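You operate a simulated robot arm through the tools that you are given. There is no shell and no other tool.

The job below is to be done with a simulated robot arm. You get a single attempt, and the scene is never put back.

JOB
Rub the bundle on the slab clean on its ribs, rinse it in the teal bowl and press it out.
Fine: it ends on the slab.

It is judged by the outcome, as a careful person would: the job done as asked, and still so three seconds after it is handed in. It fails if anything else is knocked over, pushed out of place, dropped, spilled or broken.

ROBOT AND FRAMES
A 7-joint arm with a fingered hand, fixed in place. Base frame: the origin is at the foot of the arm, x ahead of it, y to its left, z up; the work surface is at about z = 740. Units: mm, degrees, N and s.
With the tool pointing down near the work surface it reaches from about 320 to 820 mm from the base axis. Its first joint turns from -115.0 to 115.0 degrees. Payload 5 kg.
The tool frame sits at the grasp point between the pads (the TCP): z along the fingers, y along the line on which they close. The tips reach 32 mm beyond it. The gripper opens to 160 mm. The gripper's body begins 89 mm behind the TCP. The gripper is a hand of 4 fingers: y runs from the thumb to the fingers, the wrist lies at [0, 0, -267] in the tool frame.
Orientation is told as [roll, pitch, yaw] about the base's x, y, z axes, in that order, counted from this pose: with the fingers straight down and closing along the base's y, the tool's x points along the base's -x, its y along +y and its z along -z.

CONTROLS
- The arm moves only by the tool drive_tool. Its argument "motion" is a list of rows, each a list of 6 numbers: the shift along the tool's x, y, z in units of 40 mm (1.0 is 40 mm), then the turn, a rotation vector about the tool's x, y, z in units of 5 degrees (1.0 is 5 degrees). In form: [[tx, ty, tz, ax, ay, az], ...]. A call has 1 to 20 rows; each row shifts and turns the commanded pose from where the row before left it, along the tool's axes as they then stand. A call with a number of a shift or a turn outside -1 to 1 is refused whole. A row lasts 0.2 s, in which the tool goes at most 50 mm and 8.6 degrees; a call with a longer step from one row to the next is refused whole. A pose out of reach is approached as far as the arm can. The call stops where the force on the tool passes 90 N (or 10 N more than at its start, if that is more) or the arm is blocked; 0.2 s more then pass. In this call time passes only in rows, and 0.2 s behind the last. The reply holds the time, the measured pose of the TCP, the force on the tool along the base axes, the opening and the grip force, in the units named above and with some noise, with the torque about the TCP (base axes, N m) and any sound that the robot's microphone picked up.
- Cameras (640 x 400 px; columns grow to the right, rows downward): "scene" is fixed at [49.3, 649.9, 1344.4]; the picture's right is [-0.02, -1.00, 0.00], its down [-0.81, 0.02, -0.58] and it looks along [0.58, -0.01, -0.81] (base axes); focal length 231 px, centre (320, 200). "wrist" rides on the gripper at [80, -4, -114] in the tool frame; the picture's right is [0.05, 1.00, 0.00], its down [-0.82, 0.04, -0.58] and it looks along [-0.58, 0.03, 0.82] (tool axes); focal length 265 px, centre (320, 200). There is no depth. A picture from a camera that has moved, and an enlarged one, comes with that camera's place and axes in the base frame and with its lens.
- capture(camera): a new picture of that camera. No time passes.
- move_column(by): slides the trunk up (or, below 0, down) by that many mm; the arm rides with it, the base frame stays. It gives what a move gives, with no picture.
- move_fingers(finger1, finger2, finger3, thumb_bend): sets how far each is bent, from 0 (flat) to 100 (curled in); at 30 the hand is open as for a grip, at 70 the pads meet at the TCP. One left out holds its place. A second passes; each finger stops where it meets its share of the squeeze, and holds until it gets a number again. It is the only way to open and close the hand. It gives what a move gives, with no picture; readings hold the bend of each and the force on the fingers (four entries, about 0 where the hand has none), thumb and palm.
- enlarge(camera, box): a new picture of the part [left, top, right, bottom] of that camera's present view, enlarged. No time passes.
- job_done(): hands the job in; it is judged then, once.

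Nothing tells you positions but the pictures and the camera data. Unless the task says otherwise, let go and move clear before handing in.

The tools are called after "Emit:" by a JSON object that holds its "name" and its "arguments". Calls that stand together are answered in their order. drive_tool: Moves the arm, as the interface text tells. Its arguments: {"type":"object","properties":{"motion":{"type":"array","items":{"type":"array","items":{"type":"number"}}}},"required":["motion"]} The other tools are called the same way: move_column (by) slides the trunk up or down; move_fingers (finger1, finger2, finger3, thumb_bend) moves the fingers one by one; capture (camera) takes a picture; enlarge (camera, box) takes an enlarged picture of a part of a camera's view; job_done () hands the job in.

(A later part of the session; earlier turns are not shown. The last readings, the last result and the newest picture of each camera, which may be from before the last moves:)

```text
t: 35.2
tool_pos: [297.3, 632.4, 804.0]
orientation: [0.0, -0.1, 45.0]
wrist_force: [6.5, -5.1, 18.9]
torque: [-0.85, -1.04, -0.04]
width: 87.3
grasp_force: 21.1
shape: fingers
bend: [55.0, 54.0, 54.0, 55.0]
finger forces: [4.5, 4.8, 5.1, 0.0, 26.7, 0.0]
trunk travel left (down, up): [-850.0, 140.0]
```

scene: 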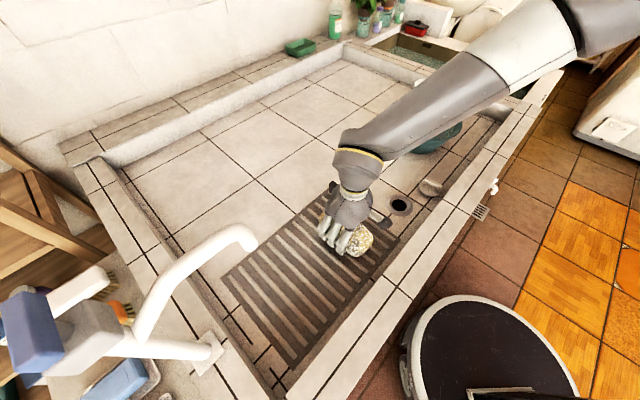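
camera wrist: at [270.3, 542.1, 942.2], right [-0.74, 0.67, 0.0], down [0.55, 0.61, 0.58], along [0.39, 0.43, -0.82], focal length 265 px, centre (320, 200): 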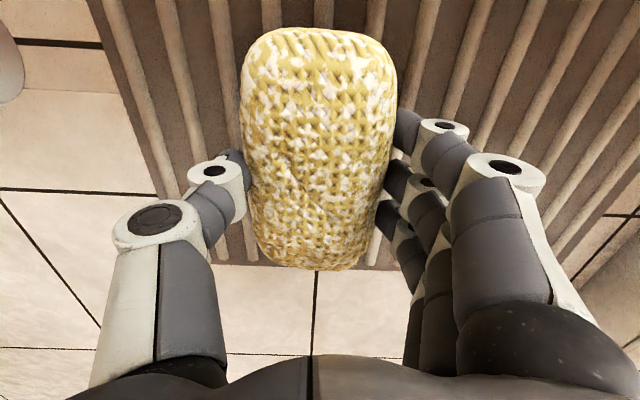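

That works smoothly at ~20 N. I repeat this one-way stroke several more times.

Emit:
{"name": "drive_tool", "arguments": {"motion": [[0, 0, -0.3, 0, 0, 0], [0, 0, -0.3, 0, 0, 0], [0, -1, 0, 0, 0, 0], [0, -1, 0, 0, 0, 0], [0, 0, 0.3, 0, 0, 0], [0, 0, 0.3, 0, 0, 0], [0, 0.5, 0, 0, 0, 0], [0, 0.5, 0, 0, 0, 0], [0, 0.5, 0, 0, 0, 0], [0, 0.5, 0, 0, 0, 0], [0, 0, -0.3, 0, 0, 0], [0, 0, -0.3, 0, 0, 0], [0, -1, 0, 0, 0, 0], [0, -1, 0, 0, 0, 0], [0, 0, 0.3, 0, 0, 0], [0, 0, 0.3, 0, 0, 0], [0, 0.5, 0, 0, 0, 0], [0, 0.5, 0, 0, 0, 0], [0, 0.5, 0, 0, 0, 0], [0, 0.5, 0, 0, 0, 0]]}}

Emit:
{"name": "drive_tool", "arguments": {"motion": [[0, 0, -0.3, 0, 0, 0], [0, 0, -0.3, 0, 0, 0], [0, -1, 0, 0, 0, 0], [0, -1, 0, 0, 0, 0], [0, 0, 0.3, 0, 0, 0], [0, 0, 0.3, 0, 0, 0], [0, 0.5, 0, 0, 0, 0], [0, 0.5, 0, 0, 0, 0], [0, 0.5, 0, 0, 0, 0], [0, 0.5, 0, 0, 0, 0], [0, 0, -0.3, 0, 0, 0], [0, 0, -0.3, 0, 0, 0], [0, -1, 0, 0, 0, 0], [0, -1, 0, 0, 0, 0], [0, 0, 0.3, 0, 0, 0], [0, 0, 0.3, 0, 0, 0], [0, 0.5, 0, 0, 0, 0], [0, 0.5, 0, 0, 0, 0], [0, 0.5, 0, 0, 0, 0], [0, 0.5, 0, 0, 0, 0]]}}

Emit:
{"name": "enlarge", "arguments": {"camera": "wrist", "box": [220, 10, 480, 300]}}

Emit:
{"name": "capture", "arguments": {"camera": "scene"}}

```text
t: 39.4
tool_pos: [296.4, 632.7, 806.0]
orientation: [0.2, 0.0, 45.1]
wrist_force: [-0.9, -0.1, 0.7]
torque: [0.02, -0.09, 0.0]
width: 87.3
grasp_force: 19.1
shape: fingers
bend: [54.0, 53.0, 53.0, 55.0]
finger forces: [6.4, 6.7, 7.1, 0.0, 19.0, 0.0]
trunk travel left (down, up): [-850.0, 140.0]
```

```text
t: 43.6
tool_pos: [295.8, 632.6, 806.1]
orientation: [0.0, 0.0, 45.0]
wrist_force: [1.0, -1.5, 4.0]
torque: [-0.21, -0.32, -0.05]
width: 87.2
grasp_force: 20.0
shape: fingers
bend: [53.0, 53.0, 53.0, 55.0]
finger forces: [6.2, 6.3, 6.3, 0.0, 21.4, 0.0]
trunk travel left (down, up): [-850.0, 140.0]
```

```text
1.38 times, centred on (350, 155) of wrist
camera zoom: at [242.0, 571.5, 919.5], right [-0.74, 0.67, 0.0], down [0.55, 0.61, 0.58], along [0.39, 0.43, -0.82], focal length 366 px, centre (279, 262)
```

zoom: 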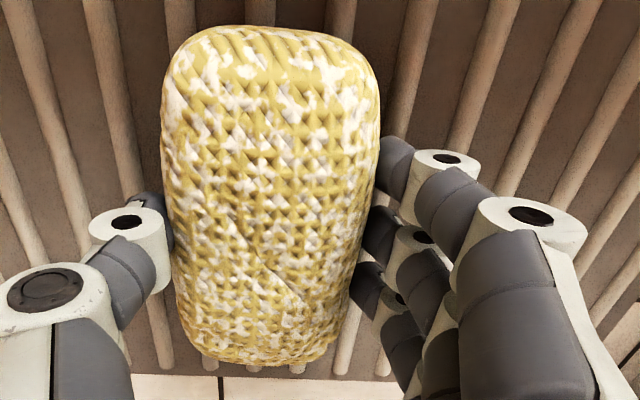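

```text
taken
```

scene: 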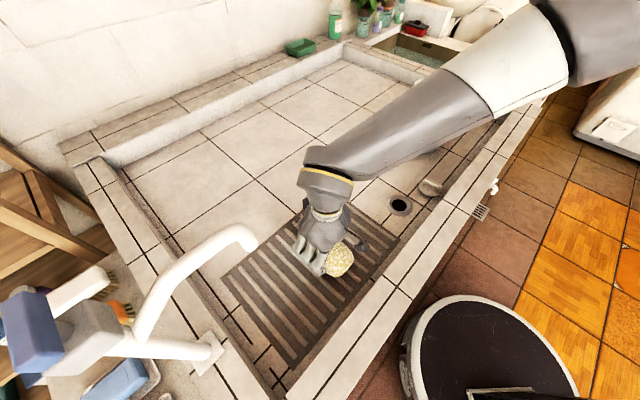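

The load has dropped as the bundle settles in the grip, so I add a few mm of press and do more strokes.

Emit:
{"name": "drive_tool", "arguments": {"motion": [[0, 0, -0.3, 0, 0, 0], [0, 0, -0.3, 0, 0, 0], [0, -1, 0, 0, 0, 0], [0, -1, 0, 0, 0, 0], [0, 0, 0.35, 0, 0, 0], [0, 0, 0.35, 0, 0, 0], [0, 0.5, 0, 0, 0, 0], [0, 0.5, 0, 0, 0, 0], [0, 0.5, 0, 0, 0, 0], [0, 0.5, 0, 0, 0, 0]]}}

Emit:
{"name": "drive_tool", "arguments": {"motion": [[0, 0, -0.3, 0, 0, 0], [0, 0, -0.3, 0, 0, 0], [0, -1, 0, 0, 0, 0], [0, -1, 0, 0, 0, 0], [0, 0, 0.3, 0, 0, 0], [0, 0, 0.35, 0, 0, 0], [0, 0.5, 0, 0, 0, 0], [0, 0.5, 0, 0, 0, 0], [0, 0.5, 0, 0, 0, 0], [0, 0.5, 0, 0, 0, 0]]}}

Emit:
{"name": "enlarge", "arguments": {"camera": "wrist", "box": [220, 10, 480, 300]}}

```text
t: 45.8
tool_pos: [296.3, 627.3, 801.9]
orientation: [0.0, -0.2, 45.0]
wrist_force: [8.2, -8.9, 29.2]
torque: [-0.88, -0.99, 0.0]
width: 87.8
grasp_force: 20.7
shape: fingers
bend: [56.0, 55.0, 56.0, 55.0]
finger forces: [3.9, 4.1, 5.5, 0.0, 28.6, 0.0]
trunk travel left (down, up): [-850.0, 140.0]
```

```text
t: 48.0
tool_pos: [293.7, 631.3, 800.7]
orientation: [0.1, 0.0, 44.9]
wrist_force: [4.3, -7.0, 21.5]
torque: [-0.69, -0.72, 0.02]
width: 88.1
grasp_force: 19.2
shape: fingers
bend: [55.0, 55.0, 55.0, 55.0]
finger forces: [4.0, 4.2, 5.6, 0.1, 25.7, 0.0]
trunk travel left (down, up): [-850.0, 140.0]
```

```text
1.38 times, centred on (350, 155) of wrist
camera zoom: at [240.0, 571.7, 914.9], right [-0.74, 0.67, 0.0], down [0.55, 0.61, 0.58], along [0.39, 0.43, -0.82], focal length 366 px, centre (279, 262)
```

zoom: 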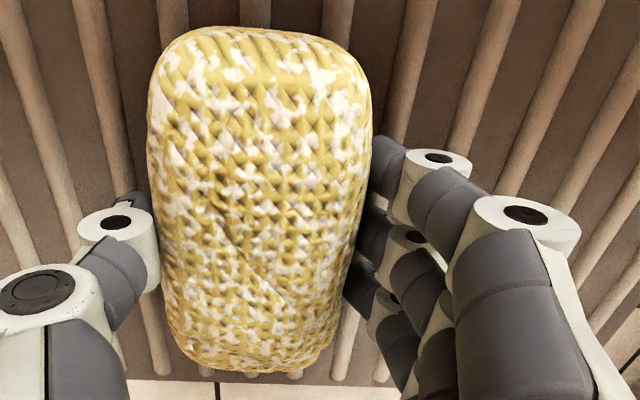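

Grey is gone and the look is stable, so two more strokes for margin, then on to the rinse.

Emit:
{"name": "drive_tool", "arguments": {"motion": [[0, 0, -0.3, 0, 0, 0], [0, 0, -0.3, 0, 0, 0], [0, -1, 0, 0, 0, 0], [0, -1, 0, 0, 0, 0], [0, 0, 0.3, 0, 0, 0], [0, 0, 0.3, 0, 0, 0], [0, 0.5, 0, 0, 0, 0], [0, 0.5, 0, 0, 0, 0], [0, 0.5, 0, 0, 0, 0], [0, 0.5, 0, 0, 0, 0], [0, 0, -0.3, 0, 0, 0], [0, 0, -0.3, 0, 0, 0], [0, -1, 0, 0, 0, 0], [0, -1, 0, 0, 0, 0], [0, 0, 0.3, 0, 0, 0], [0, 0, 0.3, 0, 0, 0], [0, 0.5, 0, 0, 0, 0], [0, 0.5, 0, 0, 0, 0], [0, 0.5, 0, 0, 0, 0], [0, 0.5, 0, 0, 0, 0]]}}

Emit:
{"name": "drive_tool", "arguments": {"motion": [[0, 0, -0.5, 0, 0, 0], [0, 0, -1, 0, 0, 0], [0, 0, -1, 0, 0, 0], [0, 0, -1, 0, 0, 0]]}}

Emit:
{"name": "capture", "arguments": {"camera": "wrist"}}

Emit:
{"name": "capture", "arguments": {"camera": "scene"}}

```text
t: 52.2
tool_pos: [296.7, 630.2, 799.3]
orientation: [0.0, -0.1, 45.0]
wrist_force: [4.4, -3.9, 13.4]
torque: [-0.44, -0.47, 0.07]
width: 88.4
grasp_force: 20.4
shape: fingers
bend: [54.0, 54.0, 54.0, 55.0]
finger forces: [5.2, 5.3, 6.0, 0.0, 24.2, 0.1]
trunk travel left (down, up): [-850.0, 140.0]
```

```text
t: 53.2
tool_pos: [293.2, 629.1, 935.4]
orientation: [0.0, 0.0, 45.0]
wrist_force: [1.0, -0.1, -1.3]
torque: [0.03, 0.0, -0.02]
width: 88.1
grasp_force: 19.9
shape: fingers
bend: [54.0, 53.0, 53.0, 55.0]
finger forces: [6.3, 6.2, 7.0, 0.0, 19.1, 0.0]
trunk travel left (down, up): [-850.0, 140.0]
```

```text
taken
camera wrist: at [240.2, 570.3, 1049.8], right [-0.74, 0.67, 0.0], down [0.55, 0.61, 0.58], along [0.39, 0.43, -0.82], focal length 265 px, centre (320, 200)
```

wrist: 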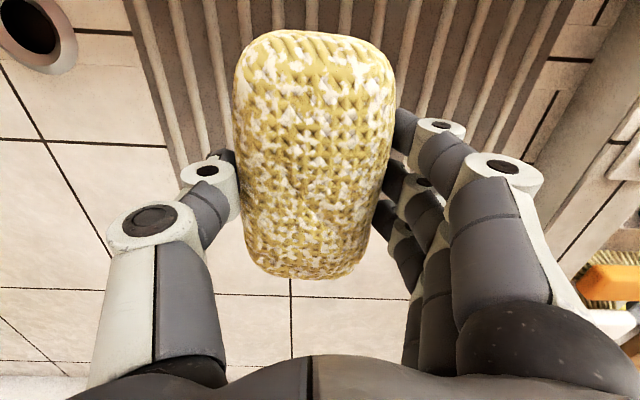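

```text
taken
```

scene: 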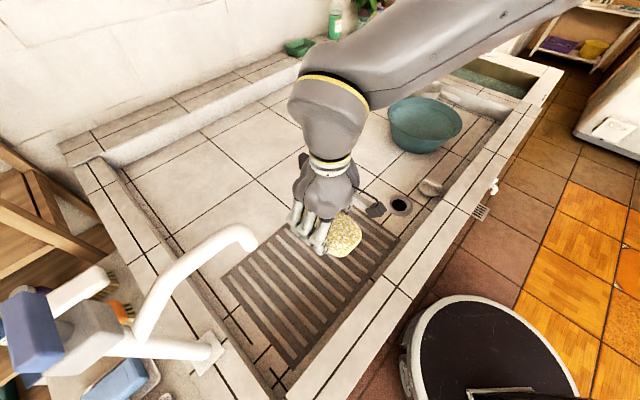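

The bundle is held at z≈935. Now I locate the bowl precisely from the scene view.

Emit:
{"name": "enlarge", "arguments": {"camera": "scene", "box": [375, 75, 485, 175]}}

```text
4.00 times, centred on (430, 125) of scene
camera zoom: at [49.3, 649.9, 1344.4], right [-0.02, -1.0, 0.0], down [-0.81, 0.02, -0.58], along [0.58, -0.01, -0.81], focal length 924 px, centre (-120, 500)
```

zoom: 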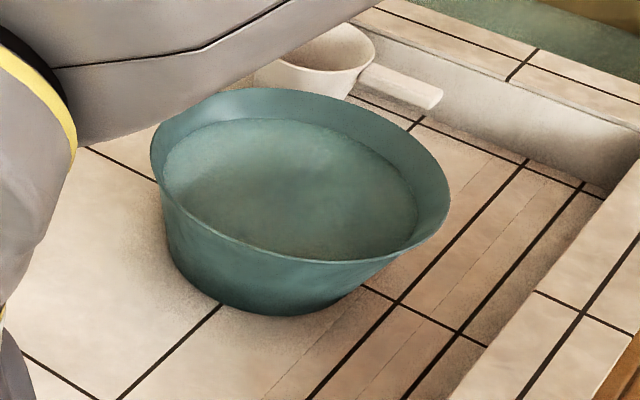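

The bowl (rim radius ≈130 mm, rim z ≈838, water inside) is centred near (775, 243), close to the reach limit; a white dipper stands well behind it. I carry the bundle toward the bowl at height, turning the hand to yaw 0 on the way, stopping for a look.

Emit:
{"name": "drive_tool", "arguments": {"motion": [[0, -0.5, -0.5, 0, 0, 0], [0, -1, 0, 0, 0, 0], [0, -1, 0, 0, 0, 0], [0, -1, 0, 0, 0, 0], [0, -1, 0, 0, 0, 0], [0, -1, 0, 0, 0, 0], [0, -0.5, 0, 0, 0, 0], [0, 0, 0, 0, 0, 1], [0, 0, 0, 0, 0, 1], [0, 0, 0, 0, 0, 1], [0, 0, 0, 0, 0, 1], [0, 0, 0, 0, 0, 1], [0, 0, 0, 0, 0, 1], [0, 0, 0, 0, 0, 1], [0, 0, 0, 0, 0, 1], [0, 0, 0, 0, 0, 1]]}}

Emit:
{"name": "drive_tool", "arguments": {"motion": [[-0.8, -0.55, 0, 0, 0, 0], [-0.8, -0.55, 0, 0, 0, 0], [-0.8, -0.55, 0, 0, 0, 0], [-0.8, -0.55, 0, 0, 0, 0], [-0.8, -0.55, 0, 0, 0, 0]]}}

Emit:
{"name": "capture", "arguments": {"camera": "wrist"}}

Emit:
{"name": "capture", "arguments": {"camera": "scene"}}

```text
t: 56.6
tool_pos: [466.1, 462.5, 958.0]
orientation: [-0.1, 0.0, -0.1]
wrist_force: [-0.4, -0.1, -1.7]
torque: [0.01, 0.0, 0.0]
width: 87.9
grasp_force: 18.9
shape: fingers
bend: [54.0, 53.0, 53.0, 55.0]
finger forces: [6.3, 6.3, 6.9, 0.0, 19.0, 0.0]
trunk travel left (down, up): [-850.0, 140.0]
```

```text
t: 57.8
tool_pos: [628.4, 350.8, 961.1]
orientation: [0.1, 0.1, 0.0]
wrist_force: [1.1, -0.7, -0.5]
torque: [0.01, 0.05, 0.01]
width: 88.1
grasp_force: 18.7
shape: fingers
bend: [54.0, 53.0, 53.0, 55.0]
finger forces: [6.4, 6.3, 6.9, 0.0, 18.9, 0.0]
trunk travel left (down, up): [-850.0, 140.0]
```

```text
taken
camera wrist: at [548.6, 346.2, 1074.3], right [-0.05, 1.0, 0.0], down [0.82, 0.04, 0.58], along [0.58, 0.03, -0.82], focal length 265 px, centre (320, 200)
```

wrist: 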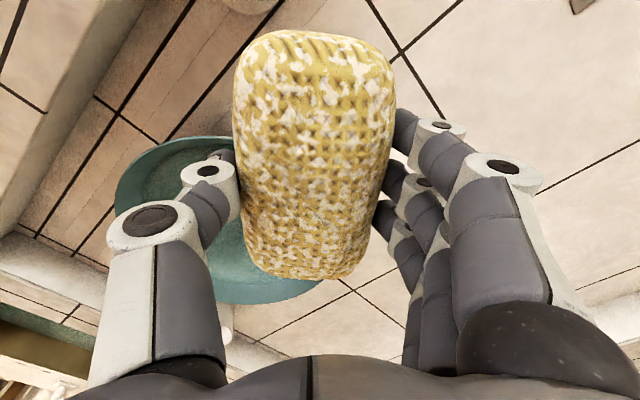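

```text
taken
```

scene: 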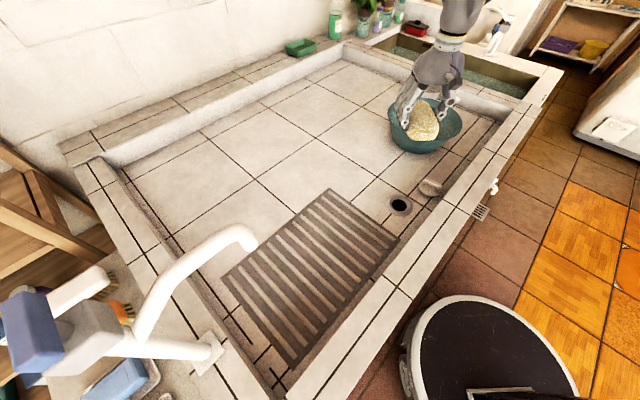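

The bowl centre is confirmed near (775, 245). I move directly over it, still high.

Emit:
{"name": "drive_tool", "arguments": {"motion": [[-0.916, -0.661, 0, 0, 0, 0], [-0.916, -0.661, 0, 0, 0, 0], [-0.916, -0.661, 0, 0, 0, 0], [-0.916, -0.661, 0, 0, 0, 0]]}}

Emit:
{"name": "capture", "arguments": {"camera": "wrist"}}

Emit:
{"name": "enlarge", "arguments": {"camera": "scene", "box": [360, 50, 500, 180]}}

```text
t: 58.8
tool_pos: [773.4, 248.3, 957.6]
orientation: [0.0, 0.1, 0.0]
wrist_force: [-0.2, 1.1, -1.6]
torque: [0.01, 0.03, 0.04]
width: 88.2
grasp_force: 19.3
shape: fingers
bend: [54.0, 53.0, 53.0, 55.0]
finger forces: [6.3, 6.3, 6.8, 0.0, 18.8, 0.0]
trunk travel left (down, up): [-850.0, 140.0]
```

```text
taken
camera wrist: at [694.0, 242.6, 1072.2], right [-0.05, 1.0, 0.0], down [0.82, 0.04, 0.58], along [0.58, 0.03, -0.82], focal length 265 px, centre (320, 200)
```

wrist: 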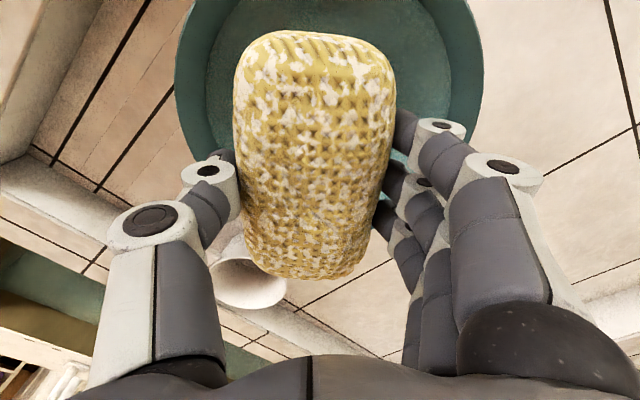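

```text
3.08 times, centred on (430, 115) of scene
camera zoom: at [49.3, 649.9, 1344.4], right [-0.02, -1.0, 0.0], down [-0.81, 0.02, -0.58], along [0.58, -0.01, -0.81], focal length 710 px, centre (-18, 462)
```

zoom: 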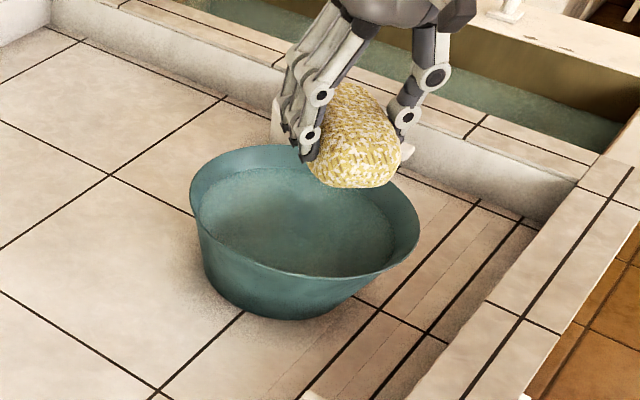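

The hand is over the bowl's centre. I lower slowly toward the water, watching forces.

Emit:
{"name": "drive_tool", "arguments": {"motion": [[0, 0, 0.4, 0, 0, 0], [0, 0, 0.4, 0, 0, 0], [0, 0, 0.4, 0, 0, 0], [0, 0, 0.4, 0, 0, 0], [0, 0, 0.4, 0, 0, 0]]}}

Emit:
{"name": "capture", "arguments": {"camera": "wrist"}}

Emit:
{"name": "enlarge", "arguments": {"camera": "scene", "box": [360, 50, 500, 180]}}

```text
t: 60.0
tool_pos: [771.9, 246.5, 878.3]
orientation: [0.0, 0.0, 0.0]
wrist_force: [-0.6, -0.1, -1.8]
torque: [0.03, -0.02, 0.01]
width: 88.0
grasp_force: 18.8
shape: fingers
bend: [54.0, 53.0, 53.0, 55.0]
finger forces: [6.4, 6.2, 7.0, 0.1, 18.8, 0.0]
trunk travel left (down, up): [-850.0, 140.0]
```

```text
taken
camera wrist: at [691.8, 240.9, 992.5], right [-0.05, 1.0, 0.0], down [0.82, 0.04, 0.58], along [0.58, 0.03, -0.82], focal length 265 px, centre (320, 200)
```

wrist: 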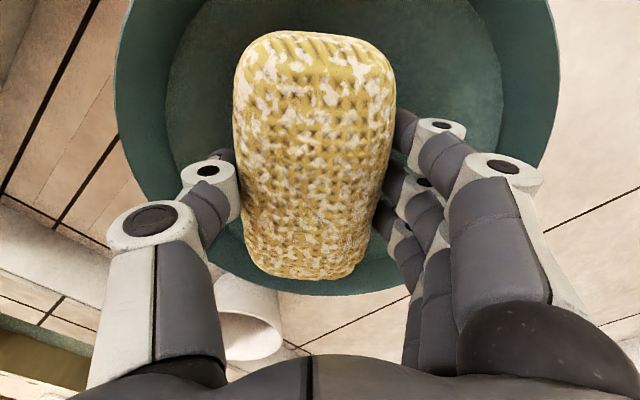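

```text
3.08 times, centred on (430, 115) of scene
camera zoom: at [49.3, 649.9, 1344.4], right [-0.02, -1.0, 0.0], down [-0.81, 0.02, -0.58], along [0.58, -0.01, -0.81], focal length 710 px, centre (-18, 462)
```

zoom: 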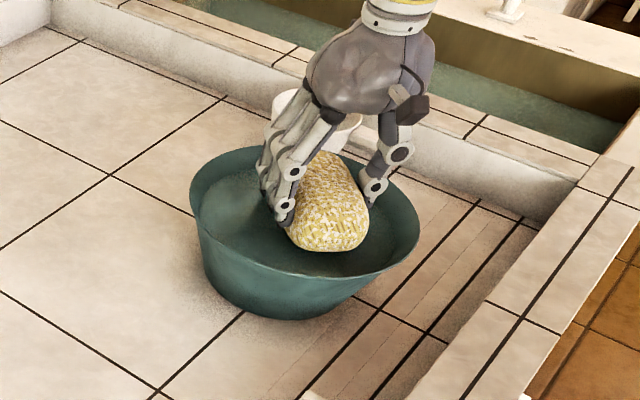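

The bowl rim is evenly around the bundle after a small 6 mm correction. I continue down into the water gently.

Emit:
{"name": "drive_tool", "arguments": {"motion": [[-0.15, 0.15, 0, 0, 0, 0], [0, 0, 0.3, 0, 0, 0], [0, 0, 0.3, 0, 0, 0], [0, 0, 0.3, 0, 0, 0], [0, 0, 0.2, 0, 0, 0]]}}

Emit:
{"name": "capture", "arguments": {"camera": "wrist"}}

Emit:
{"name": "enlarge", "arguments": {"camera": "scene", "box": [360, 50, 500, 180]}}

```text
t: 61.2
tool_pos: [778.0, 250.3, 834.3]
orientation: [0.0, 0.0, 0.0]
wrist_force: [0.4, 0.0, -2.1]
torque: [0.02, 0.02, 0.01]
width: 88.1
grasp_force: 19.1
shape: fingers
bend: [54.0, 53.0, 53.0, 55.0]
finger forces: [6.3, 6.3, 6.9, 0.1, 18.8, 0.1]
trunk travel left (down, up): [-850.0, 140.0]
```

```text
taken
camera wrist: at [697.8, 246.9, 949.3], right [-0.05, 1.0, 0.0], down [0.82, 0.04, 0.58], along [0.58, 0.03, -0.82], focal length 265 px, centre (320, 200)
```

wrist: 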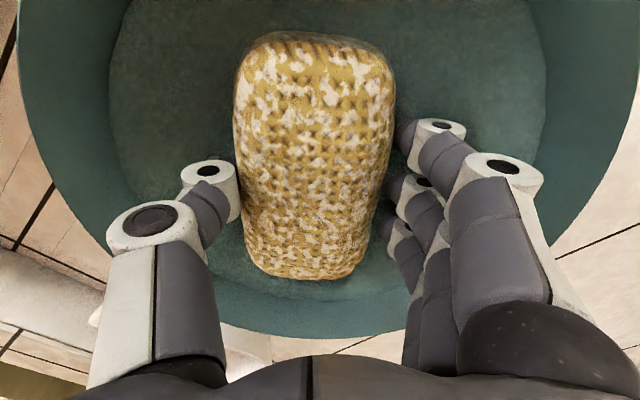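

```text
3.08 times, centred on (430, 115) of scene
camera zoom: at [49.3, 649.9, 1344.4], right [-0.02, -1.0, 0.0], down [-0.81, 0.02, -0.58], along [0.58, -0.01, -0.81], focal length 710 px, centre (-18, 462)
```

zoom: 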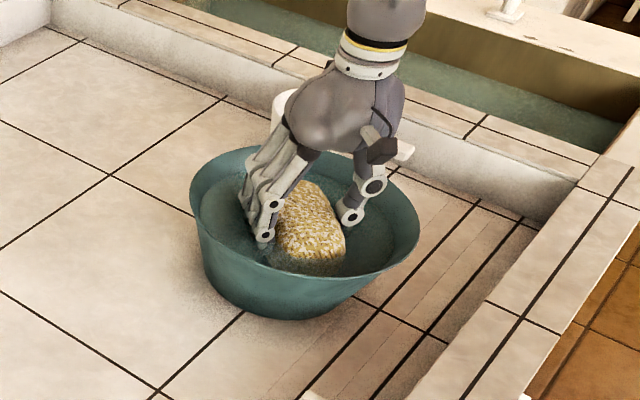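

The bundle's underside is entering the water. I lower another ~28 mm in small steps so that it is submerged without touching the bottom.

Emit:
{"name": "drive_tool", "arguments": {"motion": [[0, 0, 0.25, 0, 0, 0], [0, 0, 0.25, 0, 0, 0], [0, 0, 0.2, 0, 0, 0]]}}

Emit:
{"name": "capture", "arguments": {"camera": "wrist"}}

Emit:
{"name": "enlarge", "arguments": {"camera": "scene", "box": [360, 50, 500, 180]}}

```text
t: 62.0
tool_pos: [778.3, 252.7, 807.6]
orientation: [0.0, 0.0, 0.0]
wrist_force: [0.1, -0.1, -2.1]
torque: [-0.01, 0.05, -0.02]
width: 87.9
grasp_force: 18.8
shape: fingers
bend: [54.0, 53.0, 53.0, 55.0]
finger forces: [6.2, 6.3, 6.8, 0.0, 18.8, 0.0]
trunk travel left (down, up): [-850.0, 140.0]
```

```text
taken
camera wrist: at [698.4, 247.8, 920.5], right [-0.05, 1.0, 0.0], down [0.82, 0.04, 0.58], along [0.58, 0.03, -0.82], focal length 265 px, centre (320, 200)
```

wrist: 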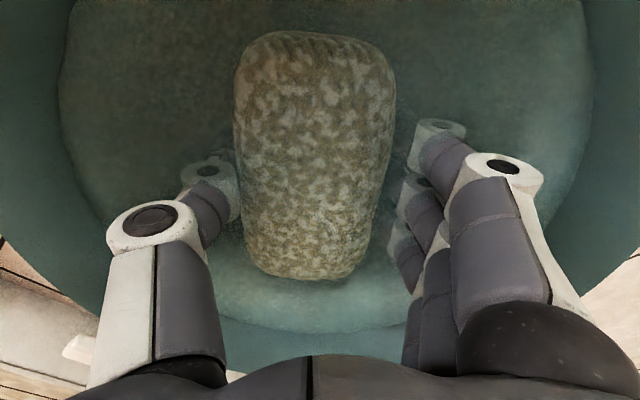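

```text
3.08 times, centred on (430, 115) of scene
camera zoom: at [49.3, 649.9, 1344.4], right [-0.02, -1.0, 0.0], down [-0.81, 0.02, -0.58], along [0.58, -0.01, -0.81], focal length 710 px, centre (-18, 462)
```

zoom: 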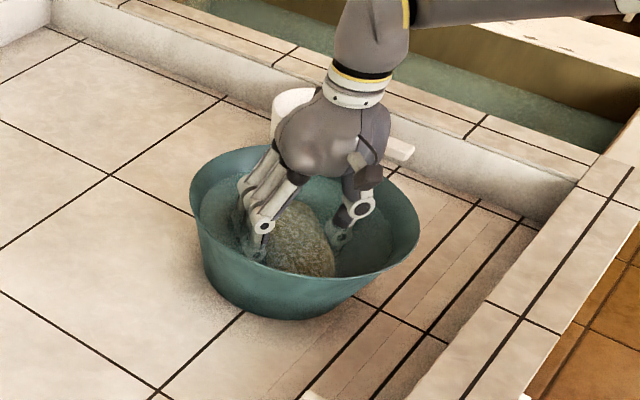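

The bundle is fully under water with no contact. I swish it gently to rinse.

Emit:
{"name": "drive_tool", "arguments": {"motion": [[0, 0.2, 0, 0, 0, 0], [0, -0.2, 0, 0, 0, 0], [0, -0.25, 0, 0, 0, 0], [0, 0.25, 0, 0, 0, 0], [0.2, 0, 0, 0, 0, 0], [-0.2, 0, 0, 0, 0, 0], [-0.2, 0, 0, 0, 0, 0], [0.2, 0, 0, 0, 0, 0], [0, 0.2, 0, 0, 0, 0], [0, -0.2, 0, 0, 0, 0], [0, -0.25, 0, 0, 0, 0], [0, 0.25, 0, 0, 0, 0], [0, 0, 0, 0, 0, 1], [0, 0, 0, 0, 0, 1], [0, 0, 0, 0, 0, -1], [0, 0, 0, 0, 0, -1], [0, 0, 0, 0, 0, -1], [0, 0, 0, 0, 0, -1], [0, 0, 0, 0, 0, 1], [0, 0, 0, 0, 0, 1]]}}

Emit:
{"name": "capture", "arguments": {"camera": "wrist"}}

Emit:
{"name": "capture", "arguments": {"camera": "scene"}}

```text
t: 66.2
tool_pos: [774.3, 253.3, 806.9]
orientation: [0.0, 0.0, -0.1]
wrist_force: [-0.2, -0.8, -2.3]
torque: [0.0, 0.03, 0.03]
width: 88.4
grasp_force: 19.6
shape: fingers
bend: [53.0, 53.0, 53.0, 55.0]
finger forces: [6.4, 6.3, 6.9, 0.0, 18.9, 0.1]
out of reach, approached as far as the arm can: row 7
trunk travel left (down, up): [-850.0, 140.0]
```

```text
taken
camera wrist: at [692.5, 248.0, 921.1], right [-0.05, 1.0, 0.0], down [0.82, 0.04, 0.58], along [0.58, 0.03, -0.82], focal length 265 px, centre (320, 200)
```

wrist: 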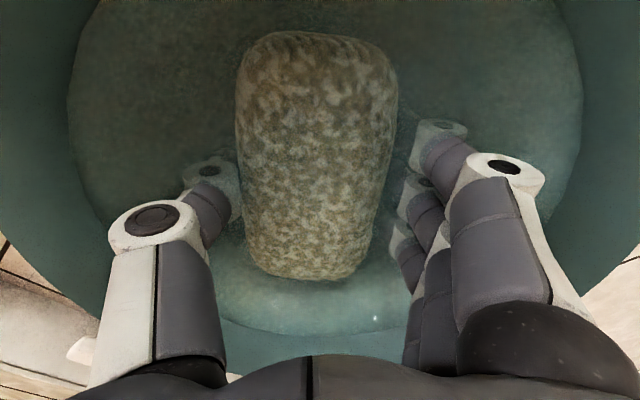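

```text
taken
```

scene: 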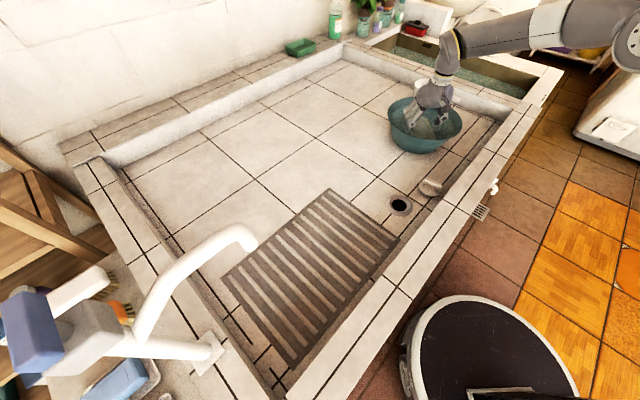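

The flecks are fading under water. I keep swishing, staying within reach.

Emit:
{"name": "drive_tool", "arguments": {"motion": [[0, 0.25, 0, 0, 0, 0], [0, -0.25, 0, 0, 0, 0], [0, -0.25, 0, 0, 0, 0], [0, 0.25, 0, 0, 0, 0], [0.12, 0, 0, 0, 0, 0], [-0.12, 0, 0, 0, 0, 0], [0, 0.25, 0, 0, 0, 0], [0, -0.25, 0, 0, 0, 0], [0, -0.25, 0, 0, 0, 0], [0, 0.25, 0, 0, 0, 0], [0, 0, -0.15, 0, 0, 0], [0, 0, 0.15, 0, 0, 0], [0, 0.25, 0, 0, 0, 0], [0, -0.25, 0, 0, 0, 0], [0, -0.25, 0, 0, 0, 0], [0, 0.25, 0, 0, 0, 0], [0, 0.25, 0, 0, 0, 0], [0, -0.25, 0, 0, 0, 0], [0, -0.25, 0, 0, 0, 0], [0, 0.25, 0, 0, 0, 0]]}}

Emit:
{"name": "drive_tool", "arguments": {"motion": [[0, 0.25, 0, 0, 0, 0], [0, -0.25, 0, 0, 0, 0], [0, -0.25, 0, 0, 0, 0], [0, 0.25, 0, 0, 0, 0], [0.12, 0, 0, 0, 0, 0], [-0.12, 0, 0, 0, 0, 0], [0, 0.25, 0, 0, 0, 0], [0, -0.25, 0, 0, 0, 0], [0, -0.25, 0, 0, 0, 0], [0, 0.25, 0, 0, 0, 0], [0, 0, -0.15, 0, 0, 0], [0, 0, 0.15, 0, 0, 0], [0, 0.25, 0, 0, 0, 0], [0, -0.25, 0, 0, 0, 0], [0, -0.25, 0, 0, 0, 0], [0, 0.25, 0, 0, 0, 0], [0, 0.25, 0, 0, 0, 0], [0, -0.25, 0, 0, 0, 0], [0, -0.25, 0, 0, 0, 0], [0, 0.25, 0, 0, 0, 0]]}}

Emit:
{"name": "capture", "arguments": {"camera": "wrist"}}

```text
t: 70.4
tool_pos: [773.4, 252.0, 806.6]
orientation: [-0.1, 0.0, 0.0]
wrist_force: [0.0, 0.8, -2.2]
torque: [0.0, 0.02, 0.01]
width: 88.0
grasp_force: 19.3
shape: fingers
bend: [53.0, 53.0, 53.0, 55.0]
finger forces: [6.4, 6.2, 6.8, 0.0, 18.8, 0.0]
trunk travel left (down, up): [-850.0, 140.0]
```

```text
t: 74.6
tool_pos: [773.3, 252.1, 805.7]
orientation: [0.1, -0.1, 0.0]
wrist_force: [-0.6, 0.0, -2.2]
torque: [-0.02, 0.01, -0.02]
width: 87.9
grasp_force: 19.9
shape: fingers
bend: [53.0, 53.0, 53.0, 55.0]
finger forces: [6.3, 6.3, 6.8, 0.0, 18.8, 0.1]
trunk travel left (down, up): [-850.0, 140.0]
```

```text
taken
camera wrist: at [693.6, 248.4, 921.5], right [-0.05, 1.0, 0.0], down [0.82, 0.04, 0.58], along [0.58, 0.03, -0.82], focal length 265 px, centre (320, 200)
```

wrist: 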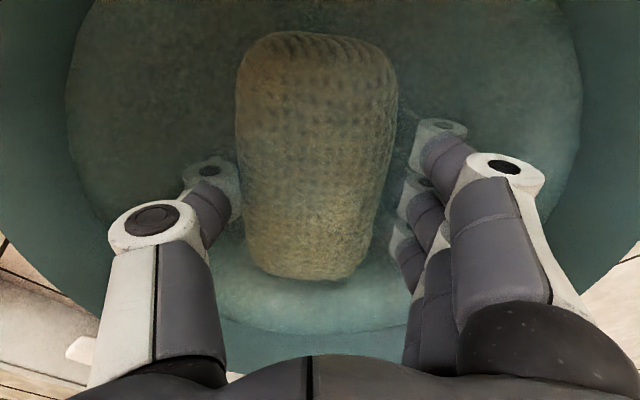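

The white suds are rinsed off. One more round for margin, then I'll lift it just above the water, still over the bowl, and squeeze it out.

Emit:
{"name": "drive_tool", "arguments": {"motion": [[0, 0.25, 0, 0, 0, 0], [0, -0.25, 0, 0, 0, 0], [0, -0.25, 0, 0, 0, 0], [0, 0.25, 0, 0, 0, 0], [0.12, 0, 0, 0, 0, 0], [-0.12, 0, 0, 0, 0, 0], [0, 0.25, 0, 0, 0, 0], [0, -0.25, 0, 0, 0, 0], [0, -0.25, 0, 0, 0, 0], [0, 0.25, 0, 0, 0, 0], [0, 0.25, 0, 0, 0, 0], [0, -0.25, 0, 0, 0, 0], [0, -0.25, 0, 0, 0, 0], [0, 0.25, 0, 0, 0, 0], [0, 0.25, 0, 0, 0, 0], [0, -0.25, 0, 0, 0, 0], [0, -0.25, 0, 0, 0, 0], [0, 0.25, 0, 0, 0, 0]]}}

Emit:
{"name": "drive_tool", "arguments": {"motion": [[0, 0, -0.2, 0, 0, 0], [0, 0, -0.2, 0, 0, 0], [0, 0, -0.2, 0, 0, 0], [0, 0, -0.2, 0, 0, 0], [0, 0, -0.25, 0, 0, 0], [0, 0, -0.25, 0, 0, 0], [0, 0, -0.25, 0, 0, 0], [0, 0, -0.25, 0, 0, 0]]}}

Emit:
{"name": "capture", "arguments": {"camera": "wrist"}}

Emit:
{"name": "enlarge", "arguments": {"camera": "scene", "box": [360, 50, 500, 180]}}

```text
t: 78.4
tool_pos: [774.3, 255.5, 805.6]
orientation: [0.0, 0.0, 0.0]
wrist_force: [-0.1, 0.6, -2.3]
torque: [0.03, 0.02, 0.02]
width: 88.1
grasp_force: 19.6
shape: fingers
bend: [53.0, 53.0, 53.0, 55.0]
finger forces: [6.4, 6.2, 6.7, 0.1, 18.8, 0.0]
trunk travel left (down, up): [-850.0, 140.0]
```

```text
t: 80.2
tool_pos: [773.6, 252.7, 879.2]
orientation: [0.0, 0.0, 0.0]
wrist_force: [0.2, 0.7, -2.7]
torque: [0.01, -0.03, 0.0]
width: 87.7
grasp_force: 19.3
shape: fingers
bend: [53.0, 53.0, 53.0, 55.0]
finger forces: [6.4, 6.2, 6.8, 0.0, 18.9, 0.0]
trunk travel left (down, up): [-850.0, 140.0]
```

```text
taken
camera wrist: at [692.3, 248.5, 993.2], right [-0.05, 1.0, 0.0], down [0.82, 0.04, 0.58], along [0.58, 0.03, -0.82], focal length 265 px, centre (320, 200)
```

wrist: 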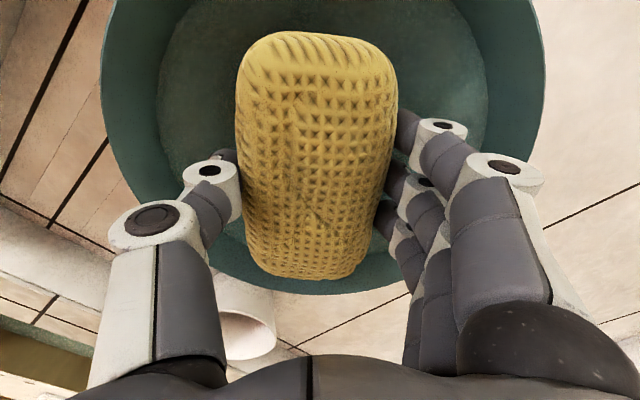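

```text
3.08 times, centred on (430, 115) of scene
camera zoom: at [49.3, 649.9, 1344.4], right [-0.02, -1.0, 0.0], down [-0.81, 0.02, -0.58], along [0.58, -0.01, -0.81], focal length 710 px, centre (-18, 462)
```

zoom: 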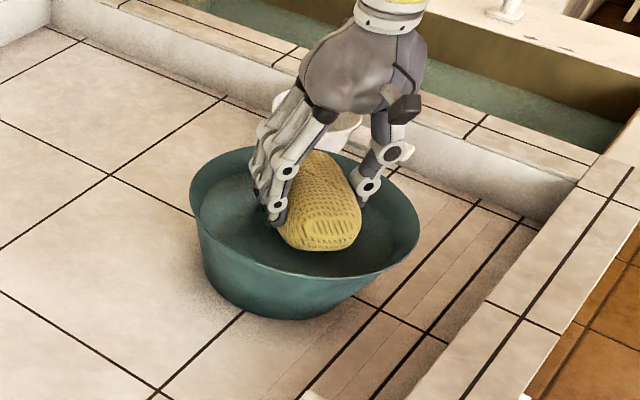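

It now looks clean and plain yellow, and it is heavier with water (~2.7 N). Squeezing it hard here above the bowl so the water falls back in.

Emit:
{"name": "move_fingers", "arguments": {"finger1": 72, "finger2": 72, "finger3": 72, "thumb_bend": 72}}

Emit:
{"name": "capture", "arguments": {"camera": "wrist"}}

Emit:
{"name": "enlarge", "arguments": {"camera": "scene", "box": [360, 50, 500, 180]}}

```text
t: 81.2
tool_pos: [772.8, 253.2, 878.7]
orientation: [0.0, -0.1, 0.0]
wrist_force: [0.7, 0.3, -1.9]
torque: [0.03, 0.03, -0.01]
width: 87.8
grasp_force: 22.2
shape: fingers
bend: [53.0, 52.0, 52.0, 55.0]
finger forces: [7.6, 7.6, 7.6, 0.0, 22.2, 0.1]
trunk travel left (down, up): [-850.0, 140.0]
```

```text
taken
camera wrist: at [692.6, 248.7, 993.2], right [-0.05, 1.0, 0.0], down [0.82, 0.04, 0.58], along [0.58, 0.03, -0.82], focal length 265 px, centre (320, 200)
```

wrist: 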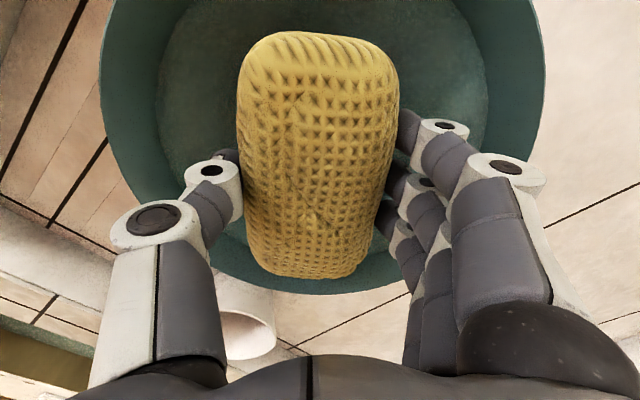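

```text
3.08 times, centred on (430, 115) of scene
camera zoom: at [49.3, 649.9, 1344.4], right [-0.02, -1.0, 0.0], down [-0.81, 0.02, -0.58], along [0.58, -0.01, -0.81], focal length 710 px, centre (-18, 462)
```

zoom: 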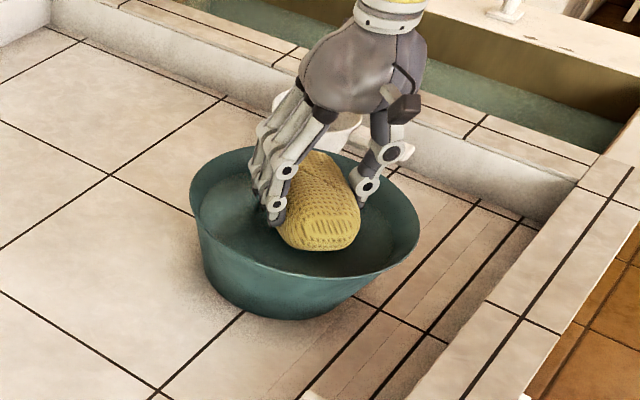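

The squeeze saturates near 22 N, but the bundle already looks paler (less wet). I squeeze again, holding over the bowl.

Emit:
{"name": "move_fingers", "arguments": {"finger1": 90, "finger2": 90, "finger3": 90, "thumb_bend": 90}}

Emit:
{"name": "move_fingers", "arguments": {"finger1": 100, "finger2": 100, "finger3": 100, "thumb_bend": 100}}

Emit:
{"name": "capture", "arguments": {"camera": "wrist"}}

```text
t: 82.2
tool_pos: [773.1, 253.3, 878.8]
orientation: [-0.1, 0.0, 0.0]
wrist_force: [-0.5, -0.2, -2.7]
torque: [-0.01, 0.04, 0.04]
width: 87.6
grasp_force: 22.4
shape: fingers
bend: [53.0, 52.0, 51.0, 55.0]
finger forces: [7.7, 7.6, 7.6, 0.0, 22.2, 0.0]
trunk travel left (down, up): [-850.0, 140.0]
```

```text
t: 83.2
tool_pos: [772.2, 252.9, 878.7]
orientation: [0.0, 0.0, 0.0]
wrist_force: [-0.2, 0.0, -2.8]
torque: [0.01, 0.02, 0.0]
width: 88.1
grasp_force: 22.5
shape: fingers
bend: [53.0, 52.0, 51.0, 55.0]
finger forces: [7.8, 7.9, 7.5, 0.0, 22.5, 0.0]
trunk travel left (down, up): [-850.0, 140.0]
```

```text
taken
camera wrist: at [692.6, 248.7, 993.2], right [-0.05, 1.0, 0.0], down [0.82, 0.04, 0.58], along [0.58, 0.03, -0.82], focal length 265 px, centre (320, 200)
```

wrist: 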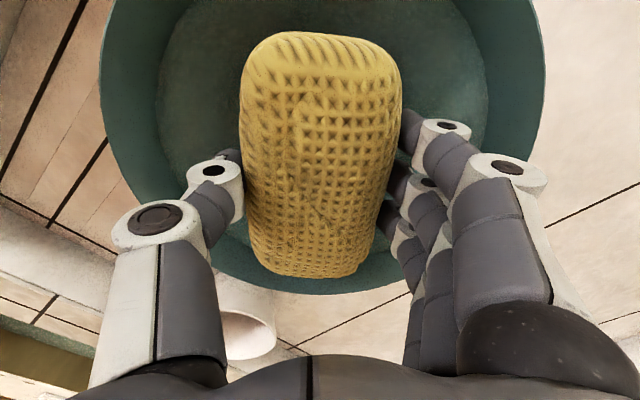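

The grip tops out at ~22 N. I look closely at the bundle for signs of remaining wetness and dripping.

Emit:
{"name": "enlarge", "arguments": {"camera": "wrist", "box": [220, 20, 420, 290]}}

Emit:
{"name": "enlarge", "arguments": {"camera": "scene", "box": [400, 80, 460, 140]}}

```text
1.48 times, centred on (320, 155) of wrist
camera zoom: at [692.6, 248.7, 993.2], right [-0.05, 1.0, 0.0], down [0.82, 0.04, 0.58], along [0.58, 0.03, -0.82], focal length 393 px, centre (320, 267)
```

zoom: 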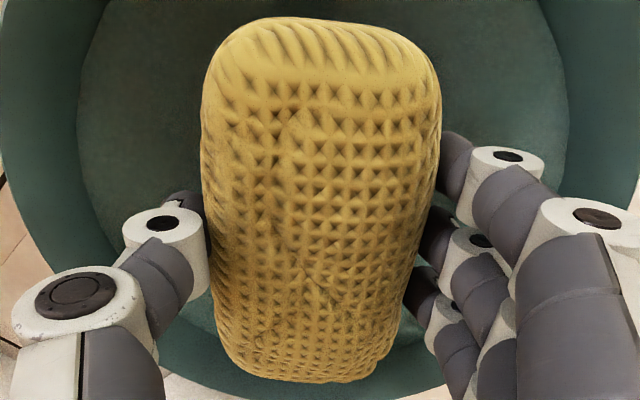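

```text
6.67 times, centred on (430, 110) of scene
camera zoom: at [49.3, 649.9, 1344.4], right [-0.02, -1.0, 0.0], down [-0.81, 0.02, -0.58], along [0.58, -0.01, -0.81], focal length 1539 px, centre (-413, 800)
```

zoom: 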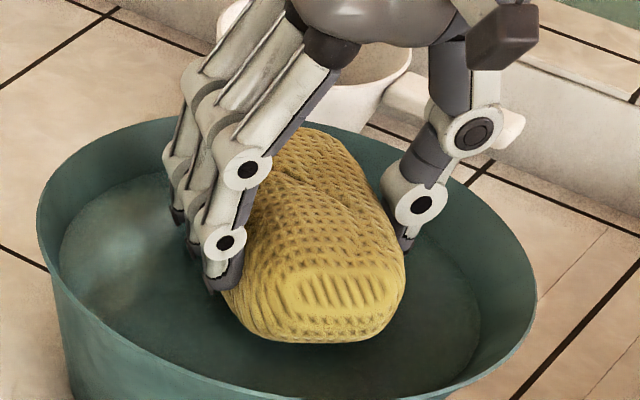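

It still looks damp-dark. I pulse the squeeze (easing but never letting go, then full) a few times over the bowl, and sample the weight.

Emit:
{"name": "move_fingers", "arguments": {"finger1": 57, "finger2": 57, "finger3": 57, "thumb_bend": 58}}

Emit:
{"name": "move_fingers", "arguments": {"finger1": 100, "finger2": 100, "finger3": 100, "thumb_bend": 100}}

Emit:
{"name": "drive_tool", "arguments": {"motion": [[0, 0, 0, 0, 0, 0], [0, 0, 0, 0, 0, 0], [0, 0, 0, 0, 0, 0], [0, 0, 0, 0, 0, 0], [0, 0, 0, 0, 0, 0], [0, 0, 0, 0, 0, 0], [0, 0, 0, 0, 0, 0], [0, 0, 0, 0, 0, 0], [0, 0, 0, 0, 0, 0], [0, 0, 0, 0, 0, 0]]}}

Emit:
{"name": "enlarge", "arguments": {"camera": "wrist", "box": [220, 20, 420, 290]}}

```text
t: 84.2
tool_pos: [773.3, 252.2, 878.2]
orientation: [0.0, 0.1, 0.0]
wrist_force: [-0.8, 0.2, -2.3]
torque: [-0.01, 0.01, 0.02]
width: 88.8
grasp_force: 12.3
shape: fingers
bend: [52.0, 52.0, 51.0, 53.0]
finger forces: [3.7, 4.3, 4.6, 0.0, 12.2, 0.0]
trunk travel left (down, up): [-850.0, 140.0]
```

```text
t: 85.2
tool_pos: [773.5, 254.1, 878.2]
orientation: [0.0, 0.0, 0.0]
wrist_force: [-0.9, -0.3, -2.0]
torque: [-0.03, 0.0, 0.03]
width: 87.6
grasp_force: 23.1
shape: fingers
bend: [53.0, 52.0, 52.0, 54.0]
finger forces: [7.8, 7.9, 7.5, 0.0, 22.6, 0.1]
trunk travel left (down, up): [-850.0, 140.0]
```

```text
t: 87.4
tool_pos: [772.4, 253.2, 878.7]
orientation: [-0.1, 0.0, 0.1]
wrist_force: [0.6, 0.4, -2.5]
torque: [-0.01, 0.04, 0.01]
width: 87.4
grasp_force: 22.6
shape: fingers
bend: [53.0, 52.0, 52.0, 54.0]
finger forces: [7.8, 7.8, 7.5, 0.0, 22.7, 0.0]
trunk travel left (down, up): [-850.0, 140.0]
```

```text
1.48 times, centred on (320, 155) of wrist
camera zoom: at [692.6, 248.7, 993.2], right [-0.05, 1.0, 0.0], down [0.82, 0.04, 0.58], along [0.58, 0.03, -0.82], focal length 393 px, centre (320, 267)
```

zoom: 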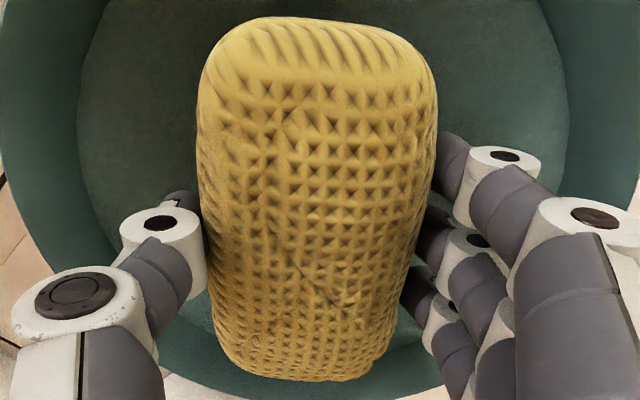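

No visible dripping now. I carry it back to the slab at height, within the sink, where I can also press it against the ribs with the arm.

Emit:
{"name": "drive_tool", "arguments": {"motion": [[0, 0, -0.95, 0, 0, 0], [0, 0, -0.95, 0, 0, 0], [0.853, 0.578, 0, 0, 0, 0], [0.853, 0.578, 0, 0, 0, 0], [0.853, 0.578, 0, 0, 0, 0], [0.853, 0.578, 0, 0, 0, 0], [0.853, 0.578, 0, 0, 0, 0], [0.853, 0.578, 0, 0, 0, 0], [0.853, 0.578, 0, 0, 0, 0], [0.853, 0.578, 0, 0, 0, 0], [0.853, 0.578, 0, 0, 0, 0], [0, 0, 0, 0, 0, -1], [0, 0, 0, 0, 0, -1], [0, 0, 0, 0, 0, -1], [0, 0, 0, 0, 0, -1], [0, 0, 0, 0, 0, -1], [0, 0, 0, 0, 0, -1], [0, 0, 0, 0, 0, -1], [0, 0, 0, 0, 0, -1], [0, 0, 0, 0, 0, -1]]}}

Emit:
{"name": "drive_tool", "arguments": {"motion": [[-0.041, 0.848, 0, 0, 0, 0], [-0.041, 0.848, 0, 0, 0, 0], [-0.041, 0.848, 0, 0, 0, 0], [-0.041, 0.848, 0, 0, 0, 0], [-0.041, 0.848, 0, 0, 0, 0], [-0.041, 0.848, 0, 0, 0, 0]]}}

Emit:
{"name": "capture", "arguments": {"camera": "wrist"}}

Emit:
{"name": "capture", "arguments": {"camera": "scene"}}

```text
t: 91.6
tool_pos: [465.6, 460.1, 954.3]
orientation: [0.0, 0.1, 45.2]
wrist_force: [0.2, 0.6, -2.8]
torque: [-0.02, 0.01, -0.02]
width: 87.7
grasp_force: 22.6
shape: fingers
bend: [53.0, 52.0, 52.0, 54.0]
finger forces: [7.8, 7.7, 7.5, 0.1, 22.4, 0.1]
trunk travel left (down, up): [-850.0, 140.0]
```

```text
t: 93.0
tool_pos: [330.0, 614.2, 951.4]
orientation: [-0.1, 0.0, 45.0]
wrist_force: [0.5, 0.1, -1.3]
torque: [-0.03, 0.05, -0.03]
width: 87.5
grasp_force: 22.1
shape: fingers
bend: [53.0, 52.0, 52.0, 54.0]
finger forces: [7.7, 7.8, 7.4, 0.1, 22.3, 0.0]
trunk travel left (down, up): [-850.0, 140.0]
```

```text
taken
camera wrist: at [276.4, 554.0, 1066.3], right [-0.74, 0.67, 0.0], down [0.55, 0.61, 0.58], along [0.39, 0.43, -0.82], focal length 265 px, centre (320, 200)
```

wrist: 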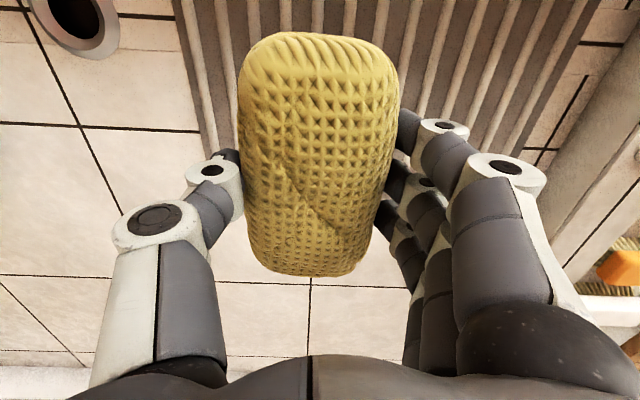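

```text
taken
```

scene: 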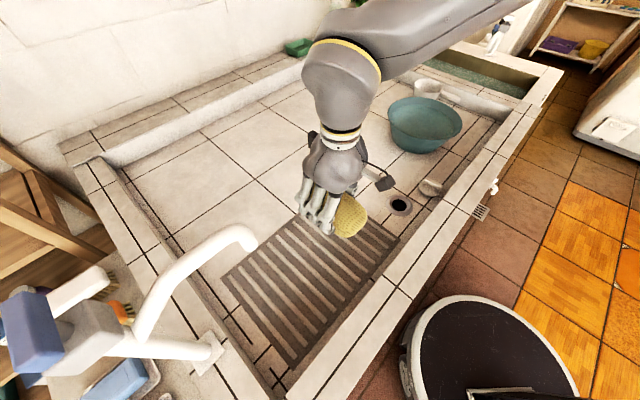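

The bundle is clean but still a shade darker than dry. I lower it onto the ribs.

Emit:
{"name": "drive_tool", "arguments": {"motion": [[0, 0, 0.8, 0, 0, 0], [0, 0, 0.8, 0, 0, 0], [0, 0, 0.7, 0, 0, 0], [0, 0, 0.6, 0, 0, 0], [0, 0, 0.4, 0, 0, 0], [0, 0, 0.3, 0, 0, 0]]}}

Emit:
{"name": "drive_tool", "arguments": {"motion": [[0, 0, 0.1, 0, 0, 0], [0, 0, 0.1, 0, 0, 0]]}}

```text
t: 94.4
tool_pos: [330.3, 613.8, 812.3]
orientation: [0.0, 0.1, 45.0]
wrist_force: [0.5, -0.6, -1.7]
torque: [-0.01, 0.05, 0.0]
width: 87.6
grasp_force: 23.2
shape: fingers
bend: [53.0, 52.0, 52.0, 54.0]
finger forces: [7.7, 7.7, 7.4, 0.0, 22.4, 0.1]
trunk travel left (down, up): [-850.0, 140.0]
```

```text
t: 95.0
tool_pos: [329.8, 612.5, 804.3]
orientation: [0.0, -0.1, 45.0]
wrist_force: [-0.8, -0.1, -0.8]
torque: [0.03, -0.04, 0.01]
width: 87.8
grasp_force: 22.5
shape: fingers
bend: [53.0, 52.0, 52.0, 54.0]
finger forces: [7.8, 7.6, 7.7, 0.0, 22.7, 0.0]
trunk travel left (down, up): [-850.0, 140.0]
```

Emit:
{"name": "drive_tool", "arguments": {"motion": [[0, 0, 0.1, 0, 0, 0]]}}

Emit:
{"name": "drive_tool", "arguments": {"motion": [[0, 0, 0.075, 0, 0, 0]]}}

Emit:
{"name": "capture", "arguments": {"camera": "wrist"}}

```text
t: 95.4
tool_pos: [329.6, 611.7, 801.4]
orientation: [0.0, -0.2, 44.9]
wrist_force: [-1.3, -0.7, 11.5]
torque: [-0.18, -0.56, -0.06]
width: 87.6
grasp_force: 25.5
shape: fingers
bend: [53.0, 52.0, 52.0, 55.0]
finger forces: [7.9, 7.8, 8.8, 0.1, 26.2, 0.0]
trunk travel left (down, up): [-850.0, 140.0]
```

```text
t: 95.8
tool_pos: [331.1, 613.5, 799.9]
orientation: [0.1, -0.3, 45.0]
wrist_force: [-1.2, 1.0, 27.4]
torque: [-0.5, -0.86, -0.01]
width: 87.6
grasp_force: 28.1
shape: fingers
bend: [53.0, 52.0, 52.0, 55.0]
finger forces: [8.4, 8.4, 9.2, 0.0, 29.7, 0.0]
trunk travel left (down, up): [-850.0, 140.0]
```

```text
taken
camera wrist: at [275.7, 551.6, 914.4], right [-0.74, 0.67, 0.0], down [0.55, 0.6, 0.58], along [0.39, 0.43, -0.81], focal length 265 px, centre (320, 200)
```

wrist: 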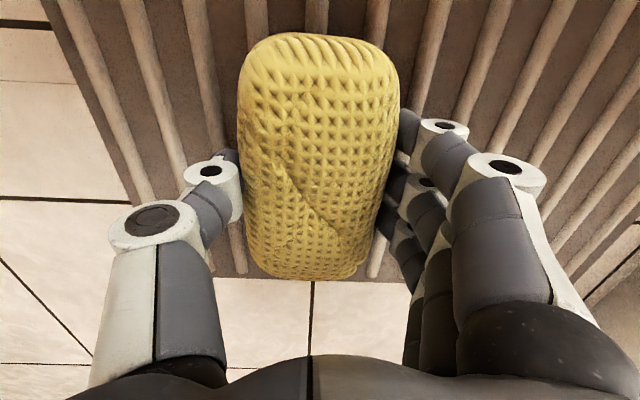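

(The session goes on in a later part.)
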